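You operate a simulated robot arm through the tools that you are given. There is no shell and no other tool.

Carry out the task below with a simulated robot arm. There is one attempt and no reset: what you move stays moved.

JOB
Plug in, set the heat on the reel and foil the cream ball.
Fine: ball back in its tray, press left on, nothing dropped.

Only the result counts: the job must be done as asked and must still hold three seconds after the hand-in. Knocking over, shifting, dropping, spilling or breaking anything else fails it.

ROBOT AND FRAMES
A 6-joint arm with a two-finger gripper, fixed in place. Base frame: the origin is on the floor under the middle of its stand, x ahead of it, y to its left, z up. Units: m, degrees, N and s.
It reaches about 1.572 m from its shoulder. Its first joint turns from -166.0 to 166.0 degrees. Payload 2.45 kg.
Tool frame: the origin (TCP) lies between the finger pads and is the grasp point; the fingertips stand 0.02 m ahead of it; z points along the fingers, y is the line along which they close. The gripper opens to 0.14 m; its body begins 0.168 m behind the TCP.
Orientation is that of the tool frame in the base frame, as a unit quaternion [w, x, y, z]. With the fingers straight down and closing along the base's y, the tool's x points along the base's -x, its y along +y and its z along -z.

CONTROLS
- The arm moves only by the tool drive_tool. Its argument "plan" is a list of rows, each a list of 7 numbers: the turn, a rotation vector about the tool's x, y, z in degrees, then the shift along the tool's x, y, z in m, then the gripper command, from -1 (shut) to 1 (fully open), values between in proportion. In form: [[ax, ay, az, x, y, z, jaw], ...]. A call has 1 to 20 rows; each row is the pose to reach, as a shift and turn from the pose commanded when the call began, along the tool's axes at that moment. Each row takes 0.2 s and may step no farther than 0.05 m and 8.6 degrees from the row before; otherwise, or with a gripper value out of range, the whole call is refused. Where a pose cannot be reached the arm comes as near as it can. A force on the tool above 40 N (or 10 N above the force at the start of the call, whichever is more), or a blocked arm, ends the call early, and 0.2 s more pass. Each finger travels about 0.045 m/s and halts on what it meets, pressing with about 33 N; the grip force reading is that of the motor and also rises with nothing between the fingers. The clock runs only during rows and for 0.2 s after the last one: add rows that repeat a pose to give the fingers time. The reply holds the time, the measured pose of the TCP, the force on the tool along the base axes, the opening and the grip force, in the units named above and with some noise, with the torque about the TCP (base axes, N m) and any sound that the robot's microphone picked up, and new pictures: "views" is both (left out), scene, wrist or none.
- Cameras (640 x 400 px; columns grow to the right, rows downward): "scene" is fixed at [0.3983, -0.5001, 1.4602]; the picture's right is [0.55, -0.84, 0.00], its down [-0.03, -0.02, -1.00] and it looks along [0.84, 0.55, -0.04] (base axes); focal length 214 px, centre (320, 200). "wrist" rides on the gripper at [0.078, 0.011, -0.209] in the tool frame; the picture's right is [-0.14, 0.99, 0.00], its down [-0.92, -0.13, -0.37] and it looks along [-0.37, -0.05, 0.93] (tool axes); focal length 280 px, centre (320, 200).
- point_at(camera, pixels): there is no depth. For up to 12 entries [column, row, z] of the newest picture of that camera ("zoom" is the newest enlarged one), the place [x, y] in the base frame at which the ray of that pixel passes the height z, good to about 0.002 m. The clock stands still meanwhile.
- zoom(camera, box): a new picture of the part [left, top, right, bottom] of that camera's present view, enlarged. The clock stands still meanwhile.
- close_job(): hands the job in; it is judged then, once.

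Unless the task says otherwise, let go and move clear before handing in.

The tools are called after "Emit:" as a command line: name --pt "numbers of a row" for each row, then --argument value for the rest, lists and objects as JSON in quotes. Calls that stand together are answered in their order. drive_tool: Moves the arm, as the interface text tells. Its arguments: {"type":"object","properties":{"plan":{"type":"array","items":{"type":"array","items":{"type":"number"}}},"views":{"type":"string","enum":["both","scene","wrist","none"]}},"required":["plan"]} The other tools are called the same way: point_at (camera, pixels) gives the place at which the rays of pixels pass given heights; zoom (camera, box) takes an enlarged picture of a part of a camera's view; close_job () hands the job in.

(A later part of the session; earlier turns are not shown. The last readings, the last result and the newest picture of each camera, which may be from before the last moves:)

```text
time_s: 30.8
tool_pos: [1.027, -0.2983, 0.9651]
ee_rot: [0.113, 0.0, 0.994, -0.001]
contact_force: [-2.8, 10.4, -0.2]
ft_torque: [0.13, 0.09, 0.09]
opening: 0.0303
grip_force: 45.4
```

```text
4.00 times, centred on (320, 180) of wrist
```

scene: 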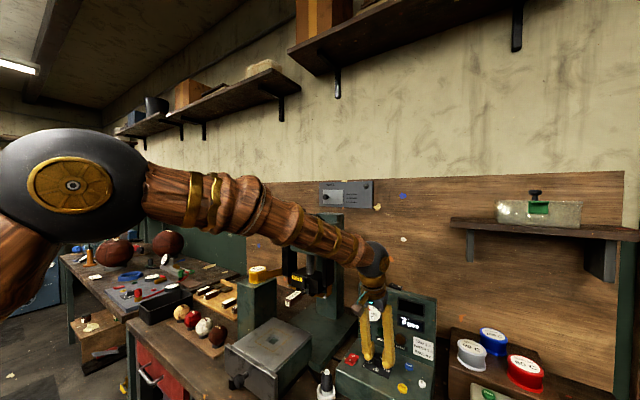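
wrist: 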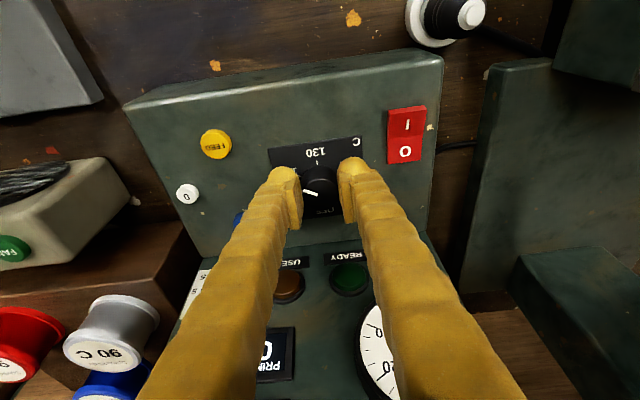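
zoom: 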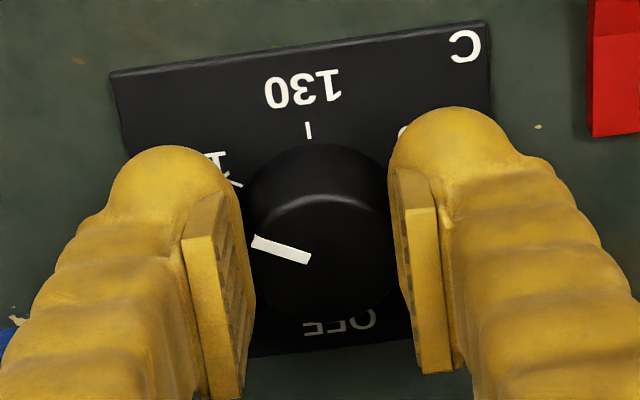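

The knob is gripped at 0.0303 m with a small 10 N side load. I'll shift 1 mm to relieve it and turn 30 degrees anticlockwise first, to check direction and that the knob follows.

Emit:
drive_tool --pt "0 0 0 0 0.001 0 -0.7" --pt "0 0 -6 0 0.001 0 -0.7" --pt "0 0 -12 0 0.001 0 -0.7" --pt "0 0 -18 0 0.001 0 -0.7" --pt "0 0 -24 0 0.001 0 -0.7" --pt "0 0 -30 0 0.001 0 -0.7" --pt "0 0 -30 0 0.001 0 -0.7"

Emit:
zoom --camera "wrist" --box '[240, 130, 400, 230]'

Emit:
zoom --camera "scene" --box '[330, 320, 426, 380]'

```text
time_s: 32.4
tool_pos: [1.0262, -0.3015, 0.9664]
ee_rot: [0.11, -0.257, 0.96, -0.03]
contact_force: [23.7, -26.6, 2.7]
ft_torque: [-0.44, -0.38, -0.29]
opening: 0.0284
grip_force: 44.6
```

scene: 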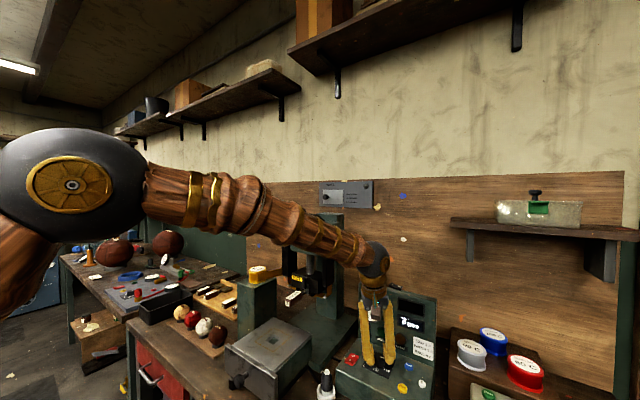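
wrist: 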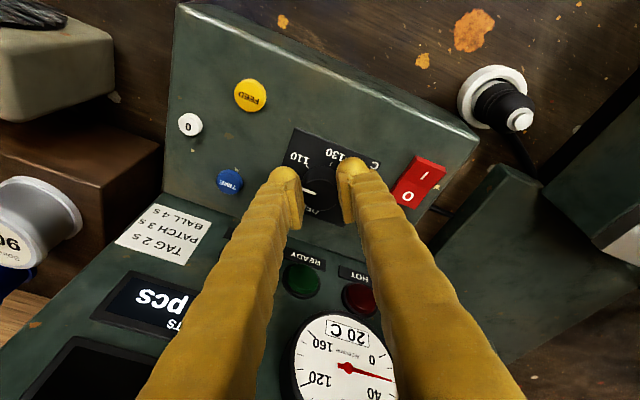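

```text
4.00 times, centred on (320, 180) of wrist
```

zoom: 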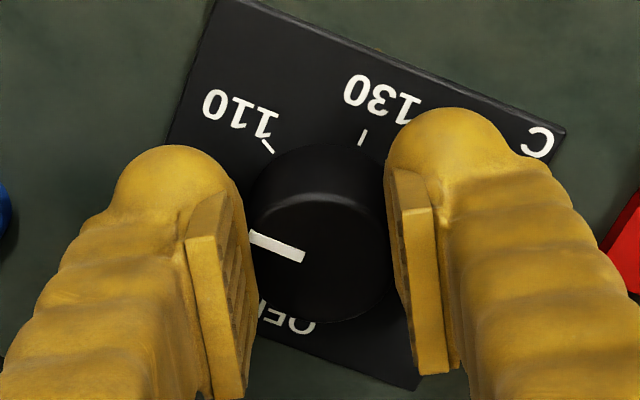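

```text
6.67 times, centred on (378, 350) of scene
```

zoom: 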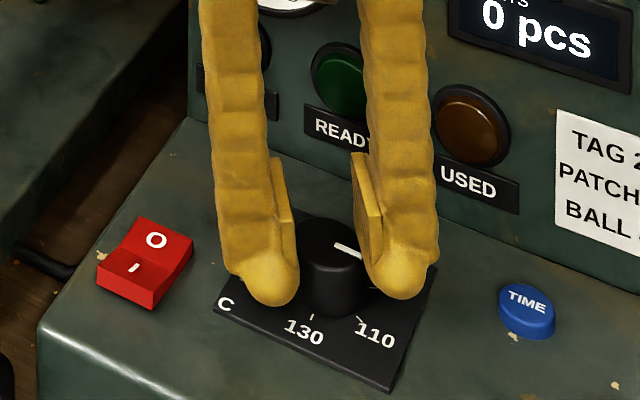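

The knob follows and is moving from 110 toward 90; the side load is about 35 N along the tool's -y. I'll relieve that with a small shift, then continue turning the rest.

Emit:
drive_tool --pt "0 0 0 0 -0.0015 0 -0.7" --pt "0 0 0 0 -0.0025 0 -0.7" --views "none"

```text
time_s: 33.0
tool_pos: [1.0255, -0.3021, 0.9668]
ee_rot: [0.11, -0.258, 0.959, -0.029]
contact_force: [8.8, -11.2, 12.1]
ft_torque: [-0.23, -0.18, -0.11]
opening: 0.0287
grip_force: 44.5
```

The side load fell to about 14 N. I'll add one more millimetre and turn a further 26 degrees, then look.

Emit:
drive_tool --pt "0 0 -5 0 -0.001 0 -0.7" --pt "0 0 -11 0 -0.001 0 -0.7" --pt "0 0 -17 0 -0.001 0 -0.7" --pt "0 0 -22 0 -0.001 0 -0.7" --pt "0 0 -26 0 -0.001 0 -0.7" --pt "0 0 -26 0 -0.001 0 -0.7"

Emit:
zoom --camera "wrist" --box '[240, 130, 400, 230]'

Emit:
zoom --camera "scene" --box '[330, 320, 426, 380]'

```text
time_s: 34.4
tool_pos: [1.0282, -0.3038, 0.9675]
ee_rot: [0.099, -0.467, 0.877, -0.053]
contact_force: [-4.3, -8.4, 8.4]
ft_torque: [-0.14, -0.02, -0.04]
opening: 0.0277
grip_force: 45.6
```

scene: 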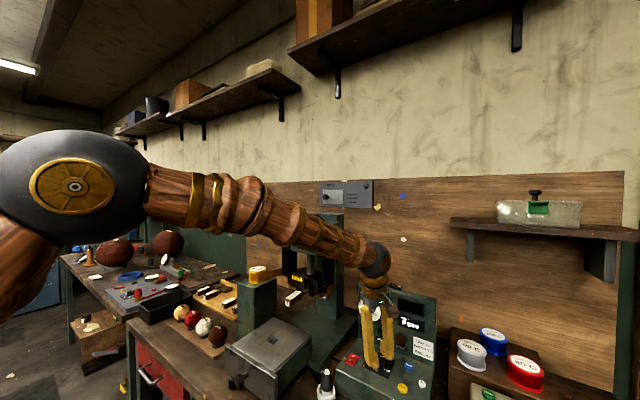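
wrist: 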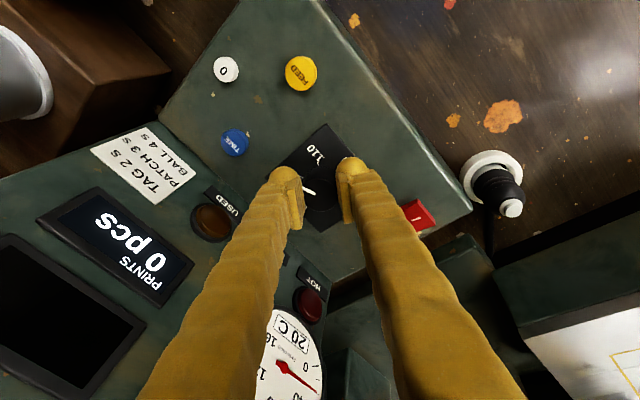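

```text
4.00 times, centred on (320, 180) of wrist
```

zoom: 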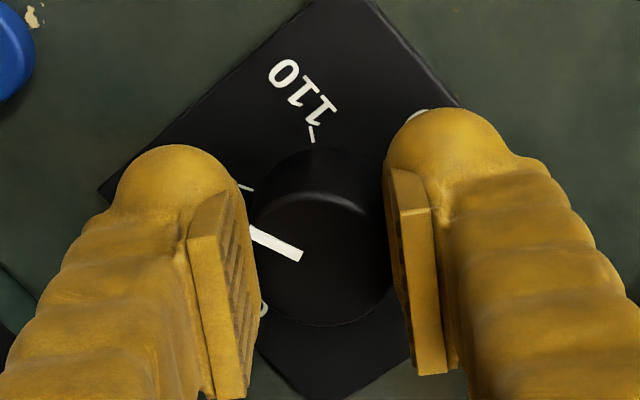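

```text
6.67 times, centred on (378, 350) of scene
```

zoom: 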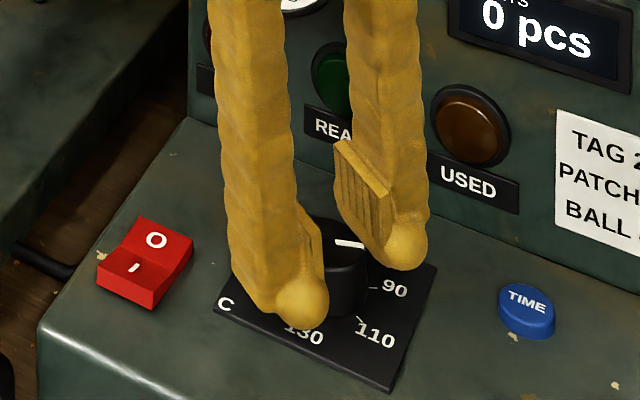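

The pointer now lies about 5 degrees short of the 90 tick (zoom (246, 187)). I'll turn the remaining 5 degrees and look again.

Emit:
drive_tool --pt "0 0 -3 0 0 0 -0.7" --pt "0 0 -5.5 0 0 0 -0.7" --pt "0 0 -5.5 0 0 0 -0.7"

Emit:
zoom --camera "wrist" --box '[240, 130, 400, 230]'

Emit:
zoom --camera "scene" --box '[354, 330, 402, 360]'

```text
time_s: 35.2
tool_pos: [1.027, -0.3045, 0.9662]
ee_rot: [0.097, -0.508, 0.854, -0.058]
contact_force: [8.4, -9.8, 0.7]
ft_torque: [-0.18, -0.24, -0.06]
opening: 0.0277
grip_force: 45.1
```

scene: 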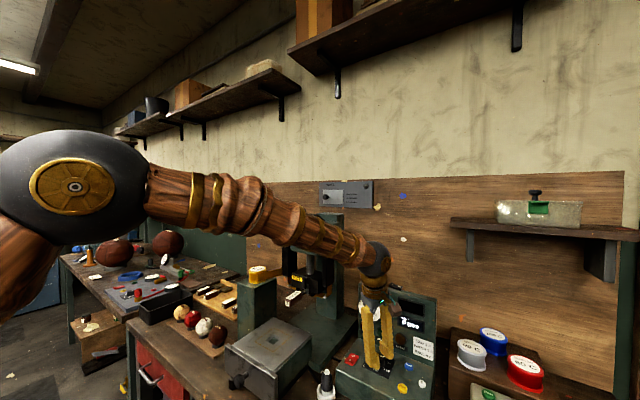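
wrist: 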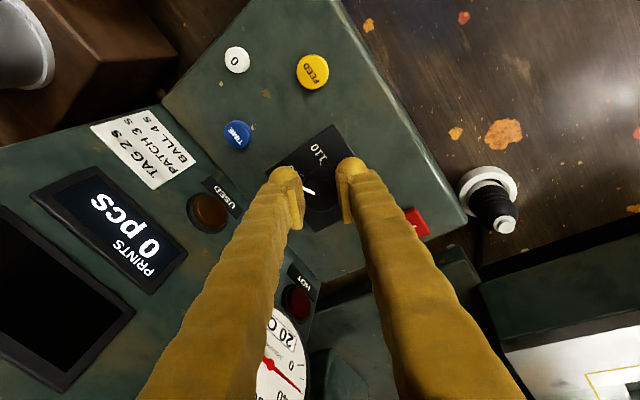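

```text
4.00 times, centred on (320, 180) of wrist
```

zoom: 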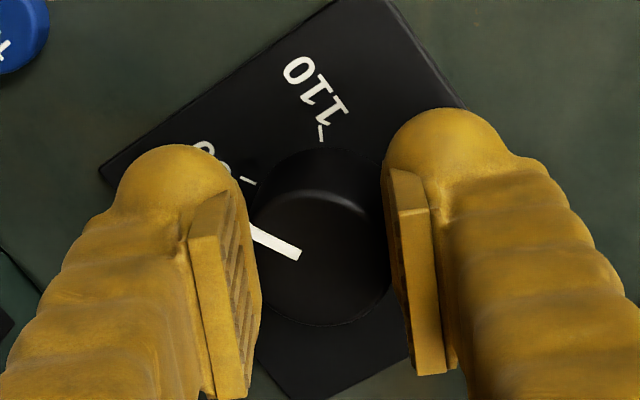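

```text
13.33 times, centred on (378, 345) of scene
```

zoom: 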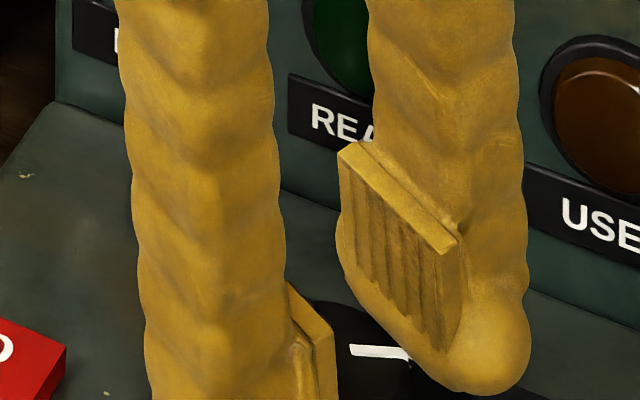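

The pointer and the 90 tick now look nearly aligned. I'll release the knob, back off along the tool axis and check the dial with a clear view.

Emit:
drive_tool --pt "0 0 0 0 0 0 -0.45" --pt "0 0 0 0 0 0 -0.286" --pt "0 0 0 0 0 0 -0.286" --pt "0 0 0 0 0 -0.03 -0.286" --pt "0 0 0 0 0 -0.06 -0.286" --pt "0 0 0 0 0 -0.06 -0.286"

Emit:
zoom --camera "wrist" --box '[260, 120, 388, 200]'

Emit:
zoom --camera "scene" --box '[354, 336, 410, 372]'

```text
time_s: 36.6
tool_pos: [1.0144, -0.3039, 1.0247]
ee_rot: [0.098, -0.507, 0.854, -0.058]
contact_force: [0.0, 0.4, 0.1]
ft_torque: [0.0, -0.01, 0.02]
opening: 0.05
grip_force: 0.1
```

scene: 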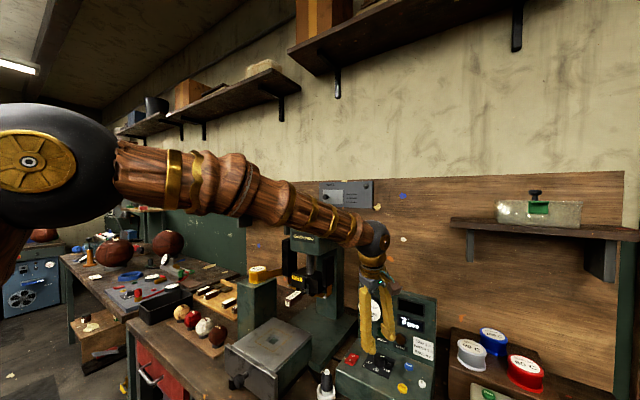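
wrist: 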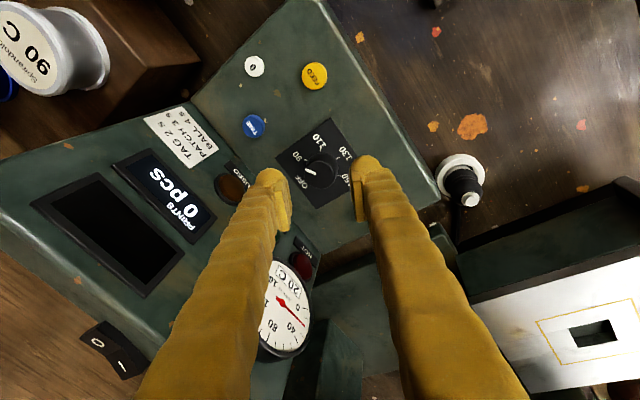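

```text
5.00 times, centred on (324, 160) of wrist
```

zoom: 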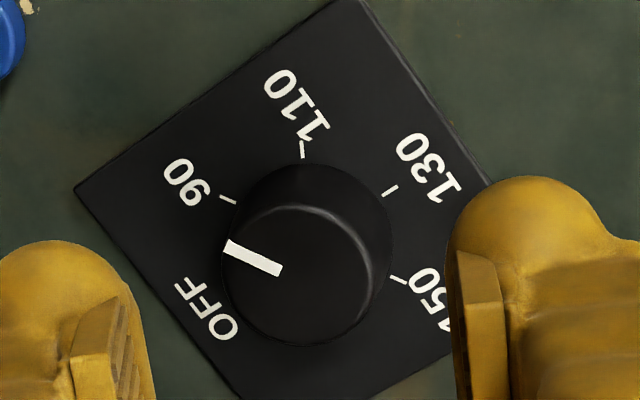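

```text
11.11 times, centred on (382, 354) of scene
```

zoom: 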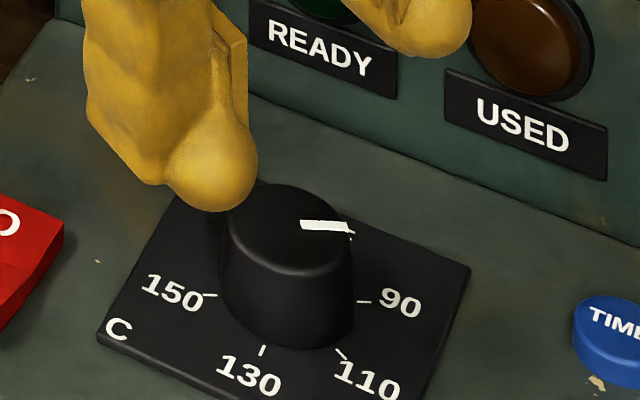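

The pointer is parallel to the 90 tick in both views, so the dial is set to 90. I'll turn the hand back and close the fingers.

Emit:
drive_tool --pt "0 0 7.7 0 0 -0.02 -0.5" --pt "0 0 15.4 0 0 -0.03 -1" --pt "0 0 23.1 0 0 -0.03 -1" --pt "0 0 30.8 0 0 -0.03 -1" --pt "0 0 38.5 0 0 -0.03 -1" --pt "0 0 46.2 0 0 -0.03 -1" --pt "0 0 53.9 0 0 -0.03 -1" --pt "0 0 61.5 0 0 -0.03 -1" --pt "0 0 61.5 0 0 -0.03 -1"

Emit:
zoom --camera "wrist" --box '[240, 90, 432, 210]'

Emit:
zoom --camera "scene" --box '[334, 340, 382, 370]'

```text
time_s: 38.6
tool_pos: [1.0071, -0.3046, 1.0545]
ee_rot: [0.113, 0.0, 0.994, -0.001]
contact_force: [0.2, -0.1, 0.0]
ft_torque: [0.03, 0.02, -0.02]
opening: 0.0
grip_force: 29.6
```

scene: 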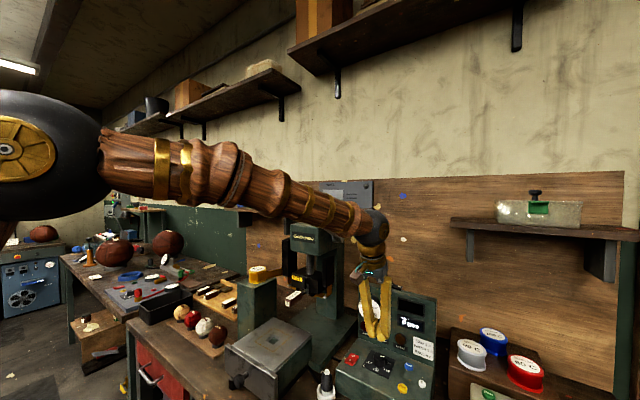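
wrist: 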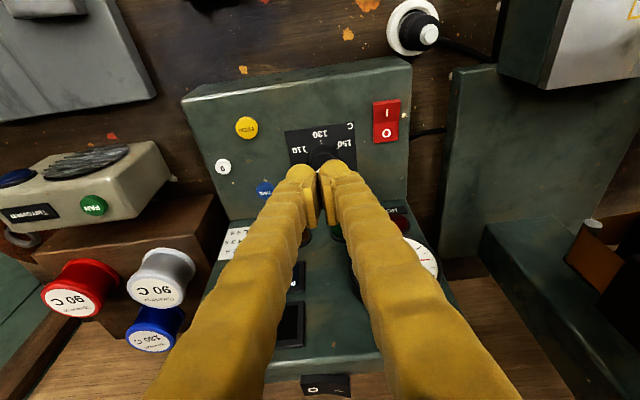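

```text
3.33 times, centred on (336, 150) of wrist
```

zoom: 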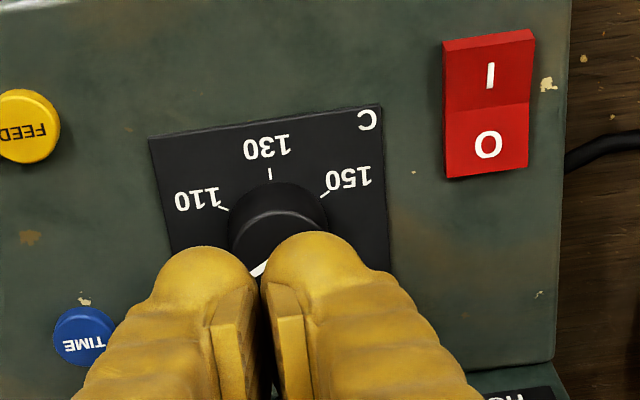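

```text
13.33 times, centred on (358, 355) of scene
```

zoom: 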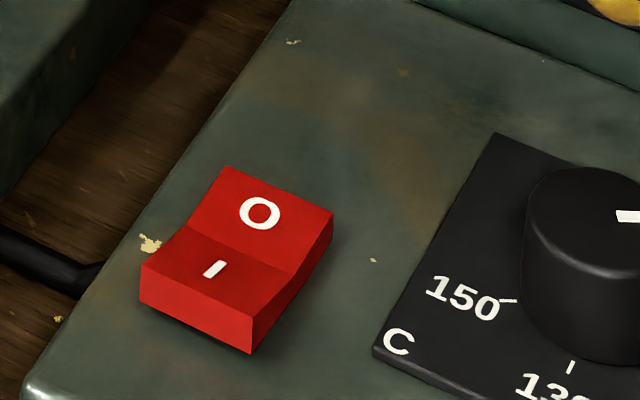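

The rocker's I half sits at wrist (387, 112), which works out to about (0.990, -0.225, 0.940), with I still raised. I'll hover the closed fingertips over it.

Emit:
drive_tool --pt "0 0 0 0.02 0.035 0 -1" --pt "0 0 0 0.04 0.07 0.01 -1" --pt "0 0 0 0.046 0.0793 0.04 -1" --pt "0 0 0 0.046 0.0793 0.07 -1" --pt "0 0 0 0.046 0.0793 0.07 -1"

Emit:
zoom --camera "wrist" --box '[256, 120, 384, 200]'

Emit:
zoom --camera "scene" --box '[324, 330, 388, 370]'

```text
time_s: 39.8
tool_pos: [0.9785, -0.2245, 0.9764]
ee_rot: [0.113, -0.001, 0.994, 0.0]
contact_force: [0.1, 0.1, 0.7]
ft_torque: [0.04, -0.05, 0.03]
opening: 0.0
grip_force: 29.3
```

scene: 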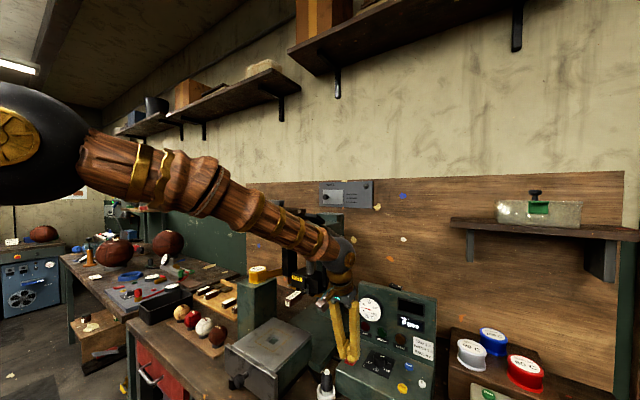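
wrist: 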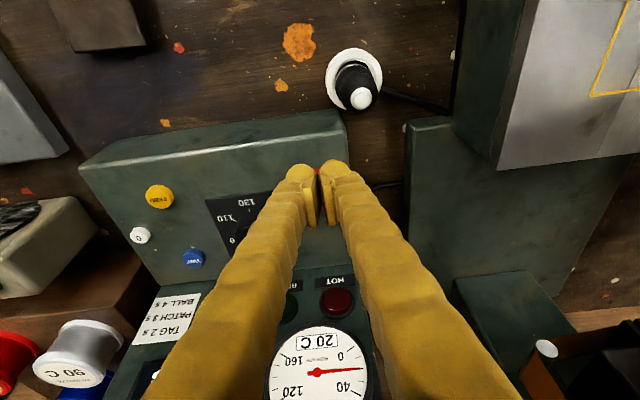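

```text
5.00 times, centred on (320, 160) of wrist
```

zoom: 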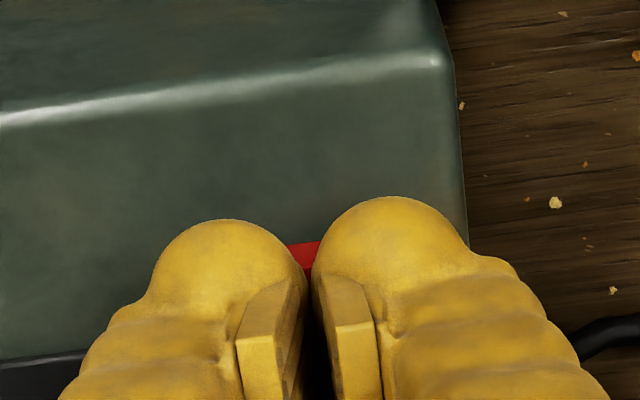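

```text
10.00 times, centred on (356, 350) of scene
```

zoom: 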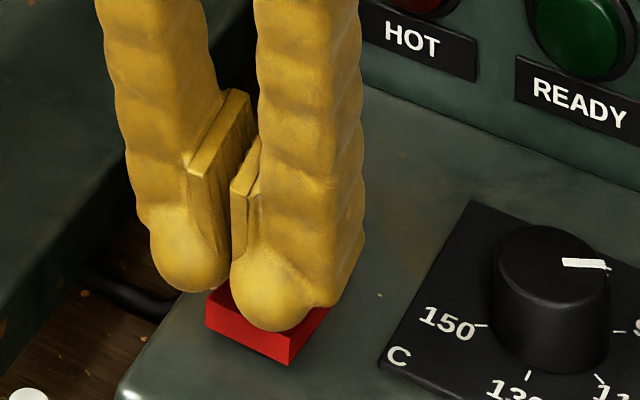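

The fingertips are over the front (I) half of the rocker. I'll press down in small steps and watch for a click or force.

Emit:
drive_tool --pt "0 0 0 0 0 0.006 -1" --pt "0 0 0 0 0 0.012 -1" --pt "0 0 0 0 0 0.016 -1" --pt "0 0 0 0 0 0.019 -1" --pt "0 0 0 0 0 0.022 -1" --pt "0 0 0 0 0 0.025 -1"

Emit:
zoom --camera "scene" --box '[324, 330, 388, 370]'

```text
time_s: 41.1
tool_pos: [0.9836, -0.2259, 0.9579]
ee_rot: [0.114, 0.0, 0.993, 0.0]
contact_force: [-6.5, -0.1, 12.9]
ft_torque: [0.01, 0.22, 0.02]
opening: 0.006
grip_force: 28.9
stopped in row 6: the force on the tool passed its limit at 46 N (the readings are from after the stop); the commanded pose is now the measured one
```

scene: 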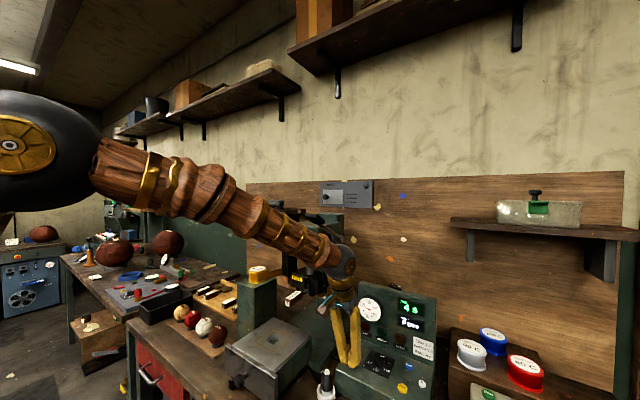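
wrist: 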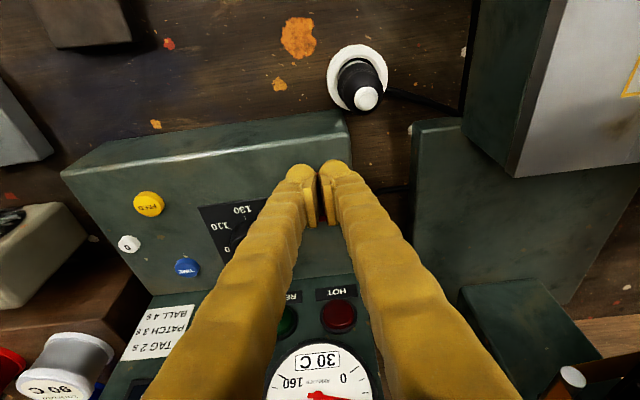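

```text
10.00 times, centred on (356, 350) of scene
```

zoom: 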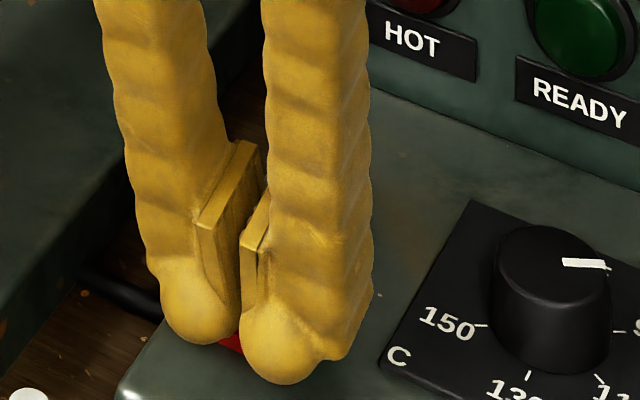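

The power came on: the upper display is lit and the gauge reads 30 C. I'll back off and read the displays.

Emit:
drive_tool --pt "0 0 0 0.01 0 -0.02 -1" --pt "0 0 0 0.02 0 -0.06 -1" --pt "0 0 0 0.03 0.0 -0.1 -1" --pt "0 0 0 0.04 0.0 -0.13 -1" --pt "0 0 0 0.04 0.0 -0.13 -1"

Emit:
zoom --camera "scene" --box '[330, 280, 450, 400]'

Emit:
zoom --camera "wrist" --box '[180, 120, 420, 320]'

```text
time_s: 42.3
tool_pos: [0.9142, -0.2266, 1.0724]
ee_rot: [0.113, 0.0, 0.994, -0.001]
contact_force: [0.2, -0.3, -0.3]
ft_torque: [0.0, 0.0, -0.02]
opening: 0.0
grip_force: 29.4
```

scene: 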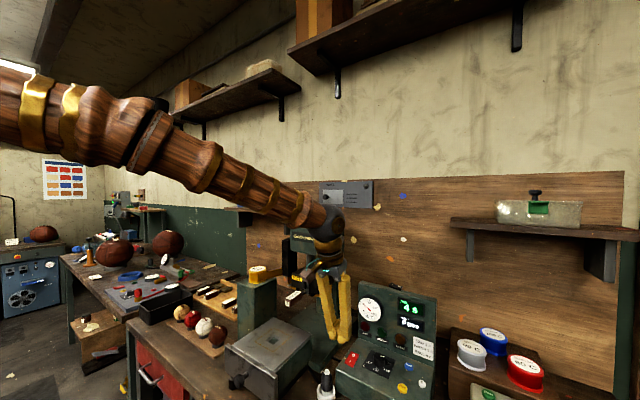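
wrist: 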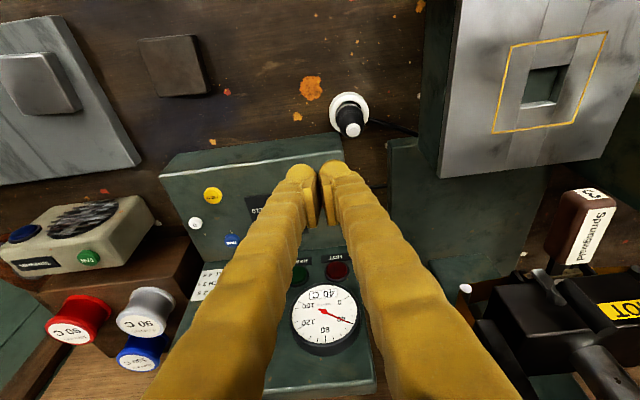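

```text
3.33 times, centred on (390, 340) of scene
```

zoom: 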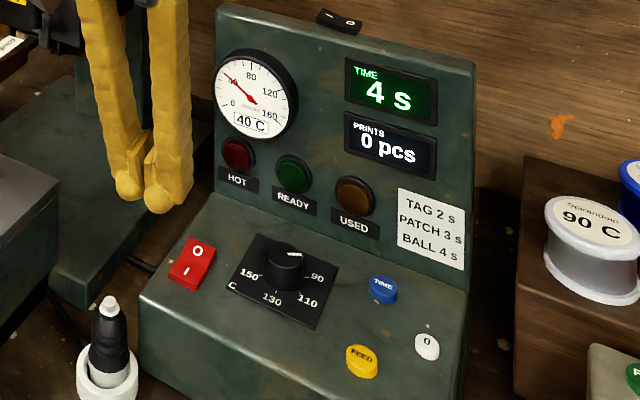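

```text
2.00 times, centred on (300, 220) of wrist
```

zoom: 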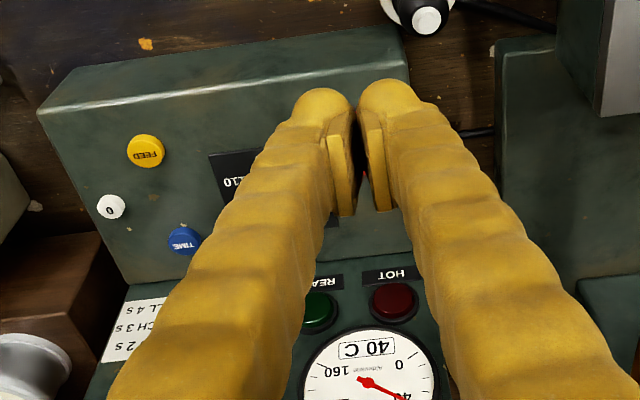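

The timer already reads 4 s, which matches BALL 4 s, and the gauge is at 40 C and climbing toward 90. While it heats I'll look at the press, jig and ball from above.

Emit:
drive_tool --pt "0 2 0 0.01 0.0 -0.045 0" --pt "0 4 0 0.02 0.02 -0.085 0" --pt "0 6 0 0.03 0.05 -0.12 0" --pt "0 8 0 0.04 0.09 -0.145 1" --pt "0 10 0 0.05 0.135 -0.16 1" --pt "0 12 0 0.06 0.18 -0.18 1" --pt "0 13 0 0.07 0.225 -0.199 1" --pt "0 13 0 0.071 0.27 -0.199 1" --pt "0 13 0 0.071 0.277 -0.199 1"

Emit:
zoom --camera "scene" --box '[340, 290, 436, 350]'

```text
refused: row 6 steps farther than a row can; nothing moved
```

```text
6.67 times, centred on (388, 320) of scene
```

zoom: 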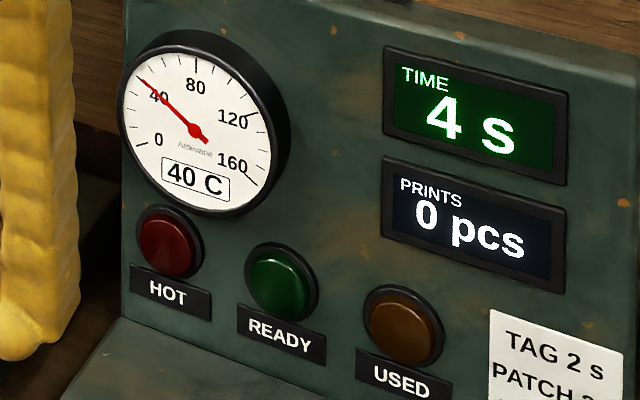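

One row stepped too far, so nothing moved; the displays still read 4 s, 0 pcs and 40 C. I'll resend the move with smaller steps.

Emit:
drive_tool --pt "0 2 0 0.01 0.0 -0.04 0" --pt "0 4 0 0.02 0.02 -0.075 0" --pt "0 6 0 0.03 0.05 -0.105 0" --pt "0 8 0 0.04 0.085 -0.13 1" --pt "0 10 0 0.05 0.12 -0.155 1" --pt "0 12 0 0.06 0.155 -0.18 1" --pt "0 13 0 0.07 0.195 -0.195 1" --pt "0 13 0 0.071 0.238 -0.199 1" --pt "0 13 0 0.071 0.277 -0.199 1" --pt "0 13 0 0.071 0.277 -0.199 1"

Emit:
zoom --camera "wrist" --box '[200, 130, 440, 400]'

Emit:
zoom --camera "scene" --box '[180, 240, 340, 400]'

```text
time_s: 44.5
tool_pos: [0.799, 0.0506, 1.2522]
ee_rot: [0.001, 0.001, 1.0, 0.0]
contact_force: [0.5, 1.0, 0.3]
ft_torque: [-0.01, 0.02, -0.02]
opening: 0.14
grip_force: 0.0
```

scene: 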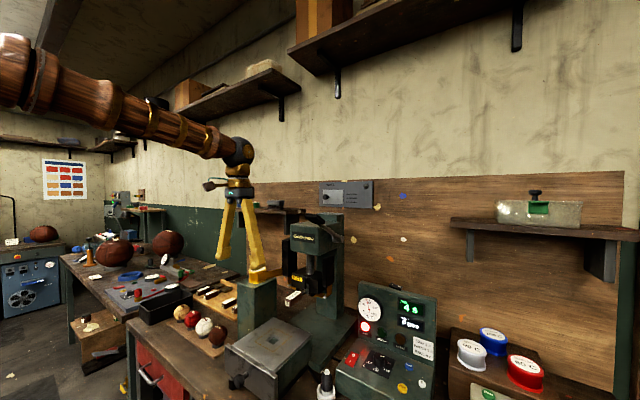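
wrist: 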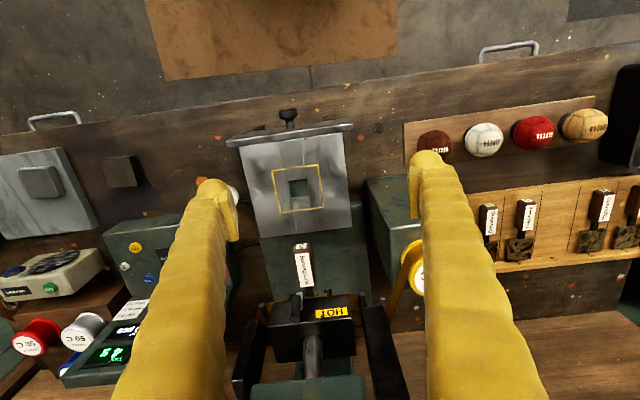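

```text
1.48 times, centred on (320, 265) of wrist
```

zoom: 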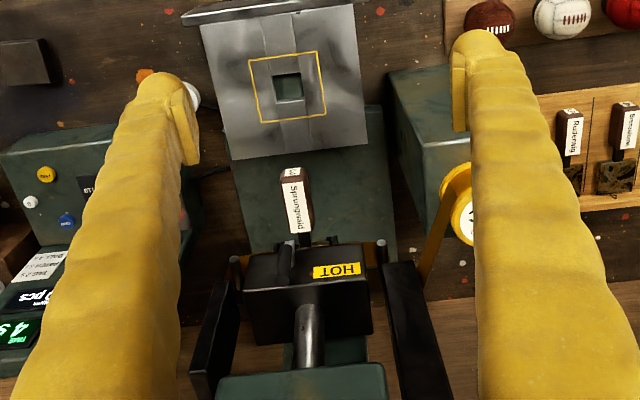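

```text
2.50 times, centred on (260, 320) of scene
```

zoom: 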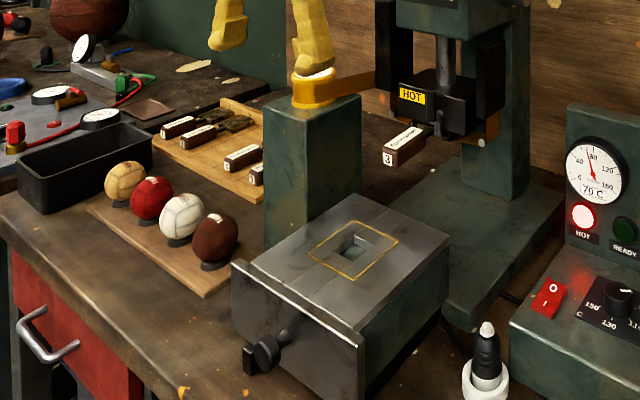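

The gauge already shows 70 C with HOT lit. I'll look closely at the jig, its knob and the press head.

Emit:
zoom --camera "scene" --box '[215, 320, 311, 400]'

Emit:
zoom --camera "wrist" --box '[220, 95, 380, 245]'

Emit:
zoom --camera "wrist" --box '[230, 240, 420, 400]'

Emit:
zoom --camera "scene" --box '[270, 200, 366, 310]'

Emit:
zoom --camera "wrist" --box '[400, 90, 640, 250]'

Emit:
zoom --camera "scene" --box '[160, 290, 256, 360]'

```text
5.00 times, centred on (263, 360) of scene
```

zoom: 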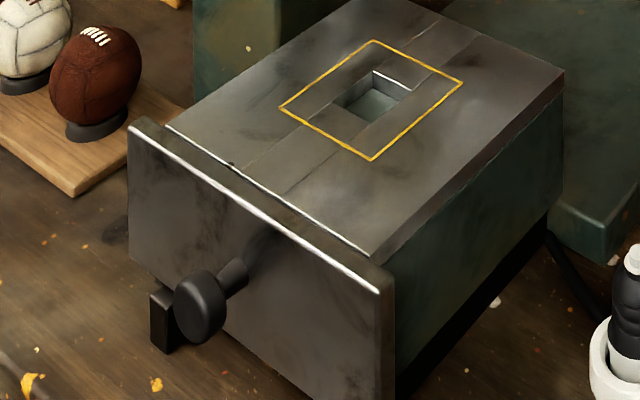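

```text
2.67 times, centred on (300, 170) of wrist
```

zoom: 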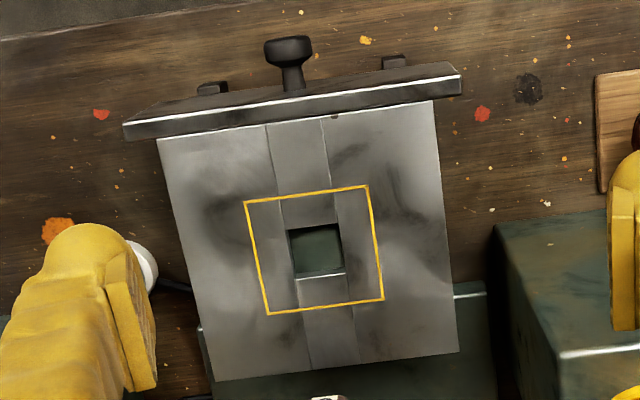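

```text
2.50 times, centred on (325, 320) of wrist
```

zoom: 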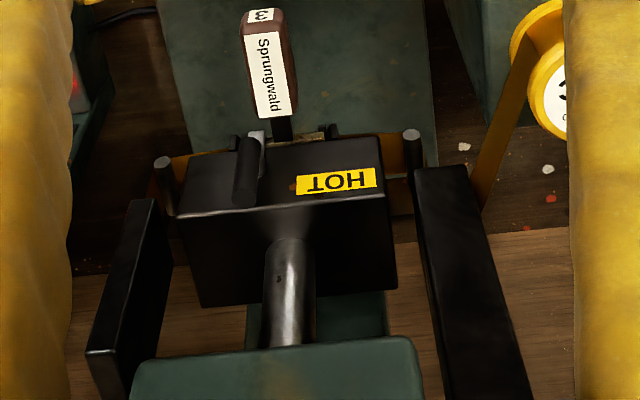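

```text
3.64 times, centred on (318, 255) of scene
```

zoom: 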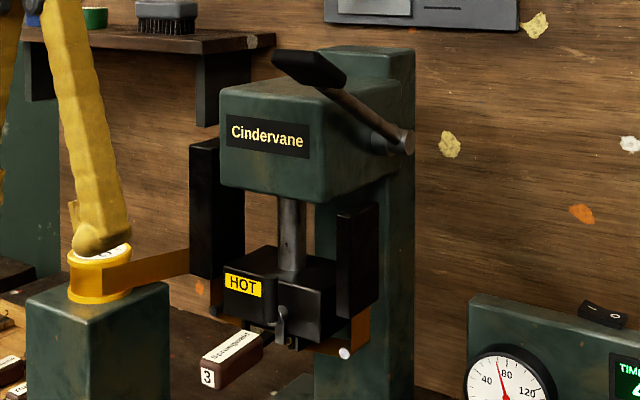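

```text
2.50 times, centred on (520, 170) of wrist
```

zoom: 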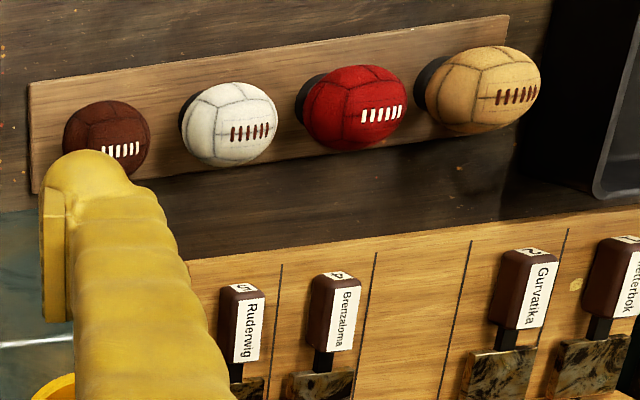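

```text
5.71 times, centred on (208, 325) of scene
```

zoom: 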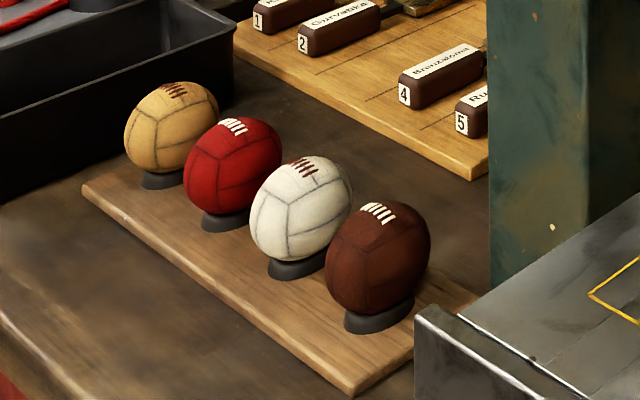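

The ball is about 0.07 m across and the jig has a square nest inside a gold outline at scene (273, 339). I'll triangulate the nest, the knob, the ball and the lever.

Emit:
point_at --camera "scene" --pixels '[[273.2, 339.4, 0.94], [273.2, 339.4, 0.96], [273.2, 339.4, 0.98], [273.2, 339.4, 1.0], [239, 380, 0.9], [239, 380, 0.92], [239, 380, 0.94], [204.4, 324, 0.89], [204.4, 324, 0.91], [356, 215.5, 1.25], [356, 215.5, 1.3], [356, 215.5, 1.35]]'

Emit:
point_at --camera "wrist" --pixels '[[298.5, 188.75, 0.94], [298.5, 188.75, 0.96], [298.5, 188.75, 0.98], [298.5, 188.75, 1.0], [288.1, 111.9, 0.9], [288.1, 111.9, 0.92], [288.1, 111.9, 0.94], [484, 139, 0.89], [484, 139, 0.91], [310, 335, 1.1], [310, 335, 1.2]]'

```text
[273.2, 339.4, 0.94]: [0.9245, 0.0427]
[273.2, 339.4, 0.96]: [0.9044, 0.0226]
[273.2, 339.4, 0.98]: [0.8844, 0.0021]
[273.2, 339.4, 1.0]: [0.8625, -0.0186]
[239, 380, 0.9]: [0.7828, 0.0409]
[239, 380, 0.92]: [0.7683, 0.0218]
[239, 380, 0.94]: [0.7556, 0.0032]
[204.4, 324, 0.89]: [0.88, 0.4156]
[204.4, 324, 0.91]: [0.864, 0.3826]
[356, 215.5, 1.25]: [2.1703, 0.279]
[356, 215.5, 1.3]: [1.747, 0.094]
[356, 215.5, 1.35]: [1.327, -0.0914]
```

```text
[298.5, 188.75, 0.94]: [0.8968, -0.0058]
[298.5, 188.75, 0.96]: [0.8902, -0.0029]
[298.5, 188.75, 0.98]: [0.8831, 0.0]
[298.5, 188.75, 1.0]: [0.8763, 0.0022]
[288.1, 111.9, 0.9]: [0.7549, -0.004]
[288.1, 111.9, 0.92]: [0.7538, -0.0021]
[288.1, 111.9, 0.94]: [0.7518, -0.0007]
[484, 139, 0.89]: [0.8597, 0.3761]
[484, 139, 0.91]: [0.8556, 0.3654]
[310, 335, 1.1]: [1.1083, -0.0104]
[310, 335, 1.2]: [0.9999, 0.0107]
```

The nest works out at about (0.884, 0.001, 0.98), the bed's knob near (0.753, 0.0, 0.942), and the ball near (0.855, 0.362, 0.92). I want a frontal look at the press head and lever, so I'll tilt the wrist to face it.

Emit:
drive_tool --pt "0 -7.5 0 0.015 -0.008 0.008 1" --pt "0 -15 0 0.03 -0.016 0.016 1" --pt "0 -22.5 0 0.05 -0.025 0.025 1" --pt "0 -30 0 0.07 -0.034 0.034 1" --pt "0 -37.5 0 0.085 -0.042 0.042 1" --pt "0 -45 0 0.1 -0.05 0.05 1" --pt "0 -45 0 0.1 -0.05 0.05 1"

Emit:
zoom --camera "wrist" --box '[200, 60, 440, 260]'

Emit:
zoom --camera "scene" --box '[340, 290, 436, 350]'

```text
time_s: 46.1
tool_pos: [0.7001, 0.0019, 1.2016]
ee_rot: [0.384, 0.0, 0.923, 0.0]
contact_force: [0.6, 0.6, 0.5]
ft_torque: [0.0, 0.01, 0.02]
opening: 0.14
grip_force: 0.2
```

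scene: 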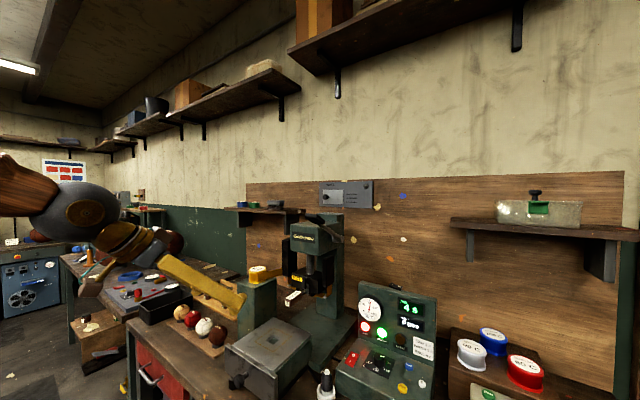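
wrist: 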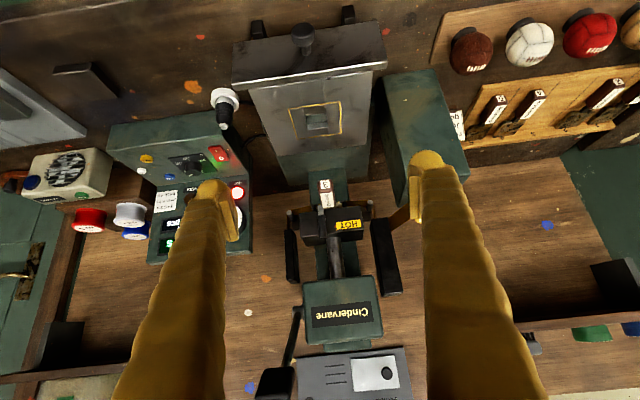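

```text
2.00 times, centred on (320, 160) of wrist
```

zoom: 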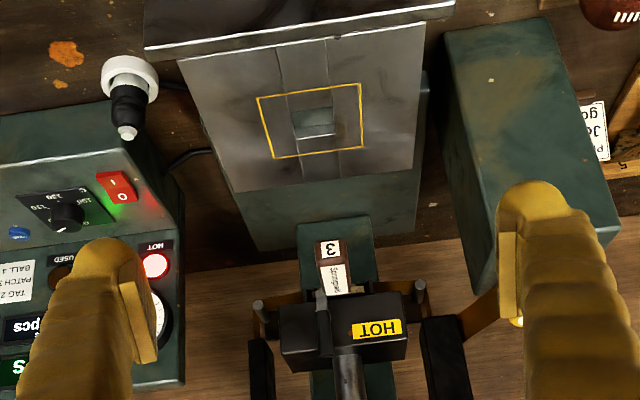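

```text
6.67 times, centred on (388, 320) of scene
```

zoom: 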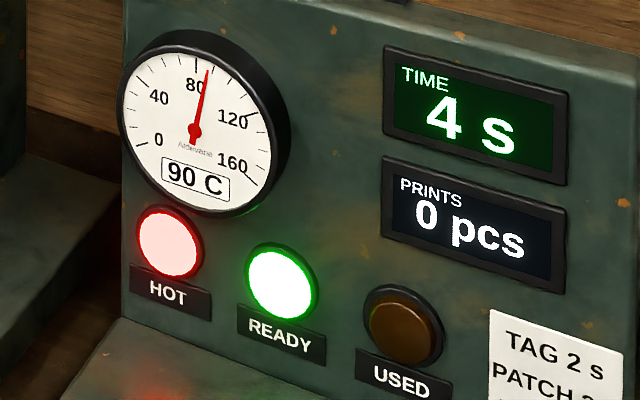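

READY is lit at 90 C. There is also a small written card at wrist (457, 125); I'll read that and look closely at the head and lever.

Emit:
zoom --camera "wrist" --box '[436, 100, 484, 145]'

Emit:
zoom --camera "wrist" --box '[240, 170, 420, 290]'

Emit:
zoom --camera "wrist" --box '[240, 270, 420, 400]'

Emit:
zoom --camera "wrist" --box '[220, 0, 400, 110]'

```text
8.89 times, centred on (460, 122) of wrist
```

zoom: 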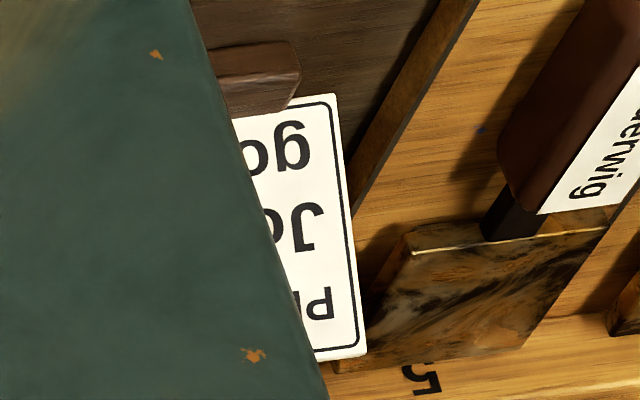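

```text
3.33 times, centred on (330, 230) of wrist
```

zoom: 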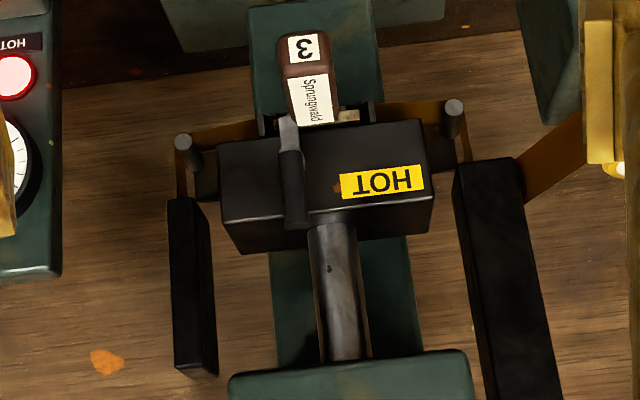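

```text
3.08 times, centred on (330, 335) of wrist
```

zoom: 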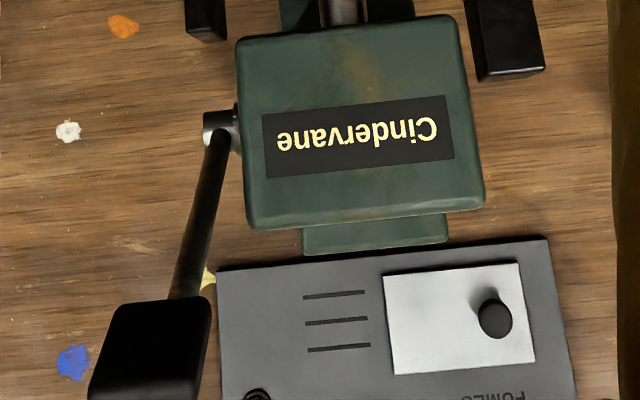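

```text
3.56 times, centred on (310, 55) of wrist
```

zoom: 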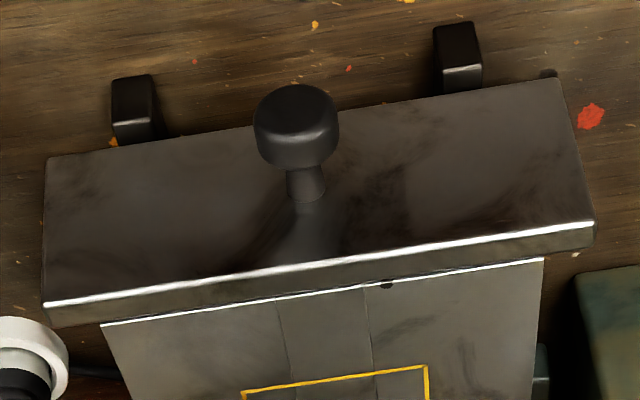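

The lever's pivot comes out at (1.167, -0.101, 1.27) and its black grip at (0.966, -0.108, 1.371), pointing at me; pulled down it lowers the head. Now I'll move over to the ball tray, and look past the reel pedestal at that card on the way.

Emit:
drive_tool --pt "0 5.6 0 -0.007 0.041 0.007 1" --pt "0 11.2 0 -0.014 0.082 0.014 1" --pt "0 16.8 0 -0.021 0.123 0.021 1" --pt "0 22.5 0 -0.028 0.164 0.028 1" --pt "0 28.1 0 -0.035 0.205 0.035 1" --pt "0 33.7 0 -0.042 0.246 0.042 1" --pt "0 39.4 0 -0.05 0.287 0.05 1" --pt "0 45 0 -0.0566 0.328 0.0566 1" --pt "0 45 0 -0.0566 0.328 0.0566 1"

Emit:
zoom --camera "wrist" --box '[200, 130, 440, 300]'

Emit:
zoom --camera "wrist" --box '[180, 220, 420, 400]'

```text
time_s: 48.1
tool_pos: [0.7786, 0.3293, 1.2007]
ee_rot: [-0.001, 0.0, 1.0, 0.0]
contact_force: [0.5, -0.4, -0.3]
ft_torque: [0.0, -0.02, -0.01]
opening: 0.1399
grip_force: 0.0
```

scene: 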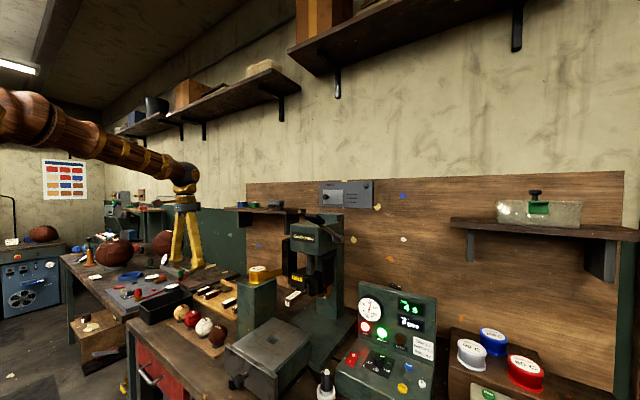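
wrist: 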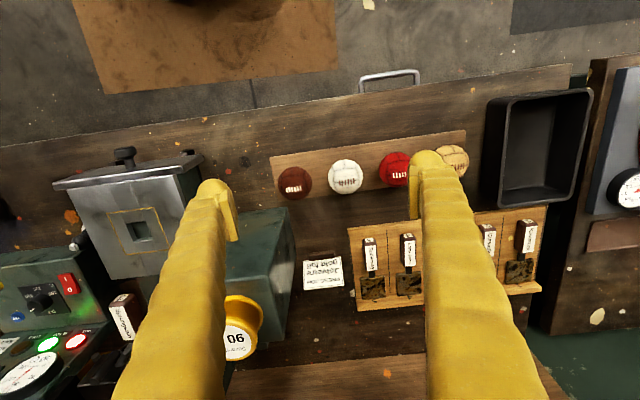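

```text
2.35 times, centred on (320, 215) of wrist
```

zoom: 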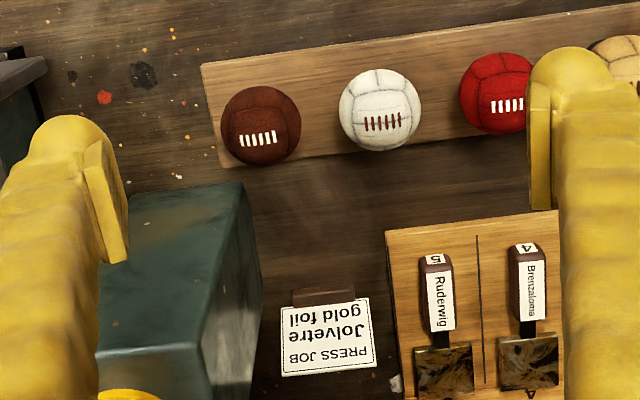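

```text
2.22 times, centred on (300, 310) of wrist
```

zoom: 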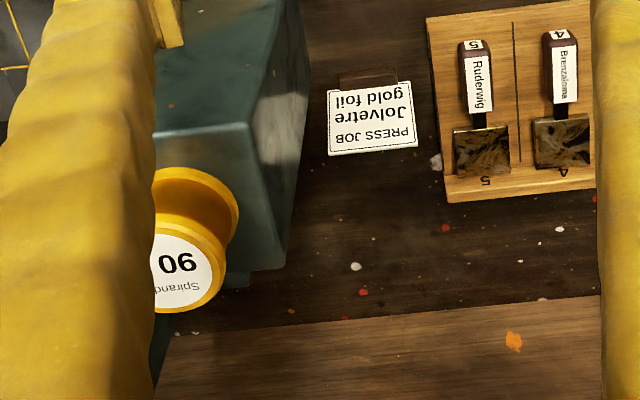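

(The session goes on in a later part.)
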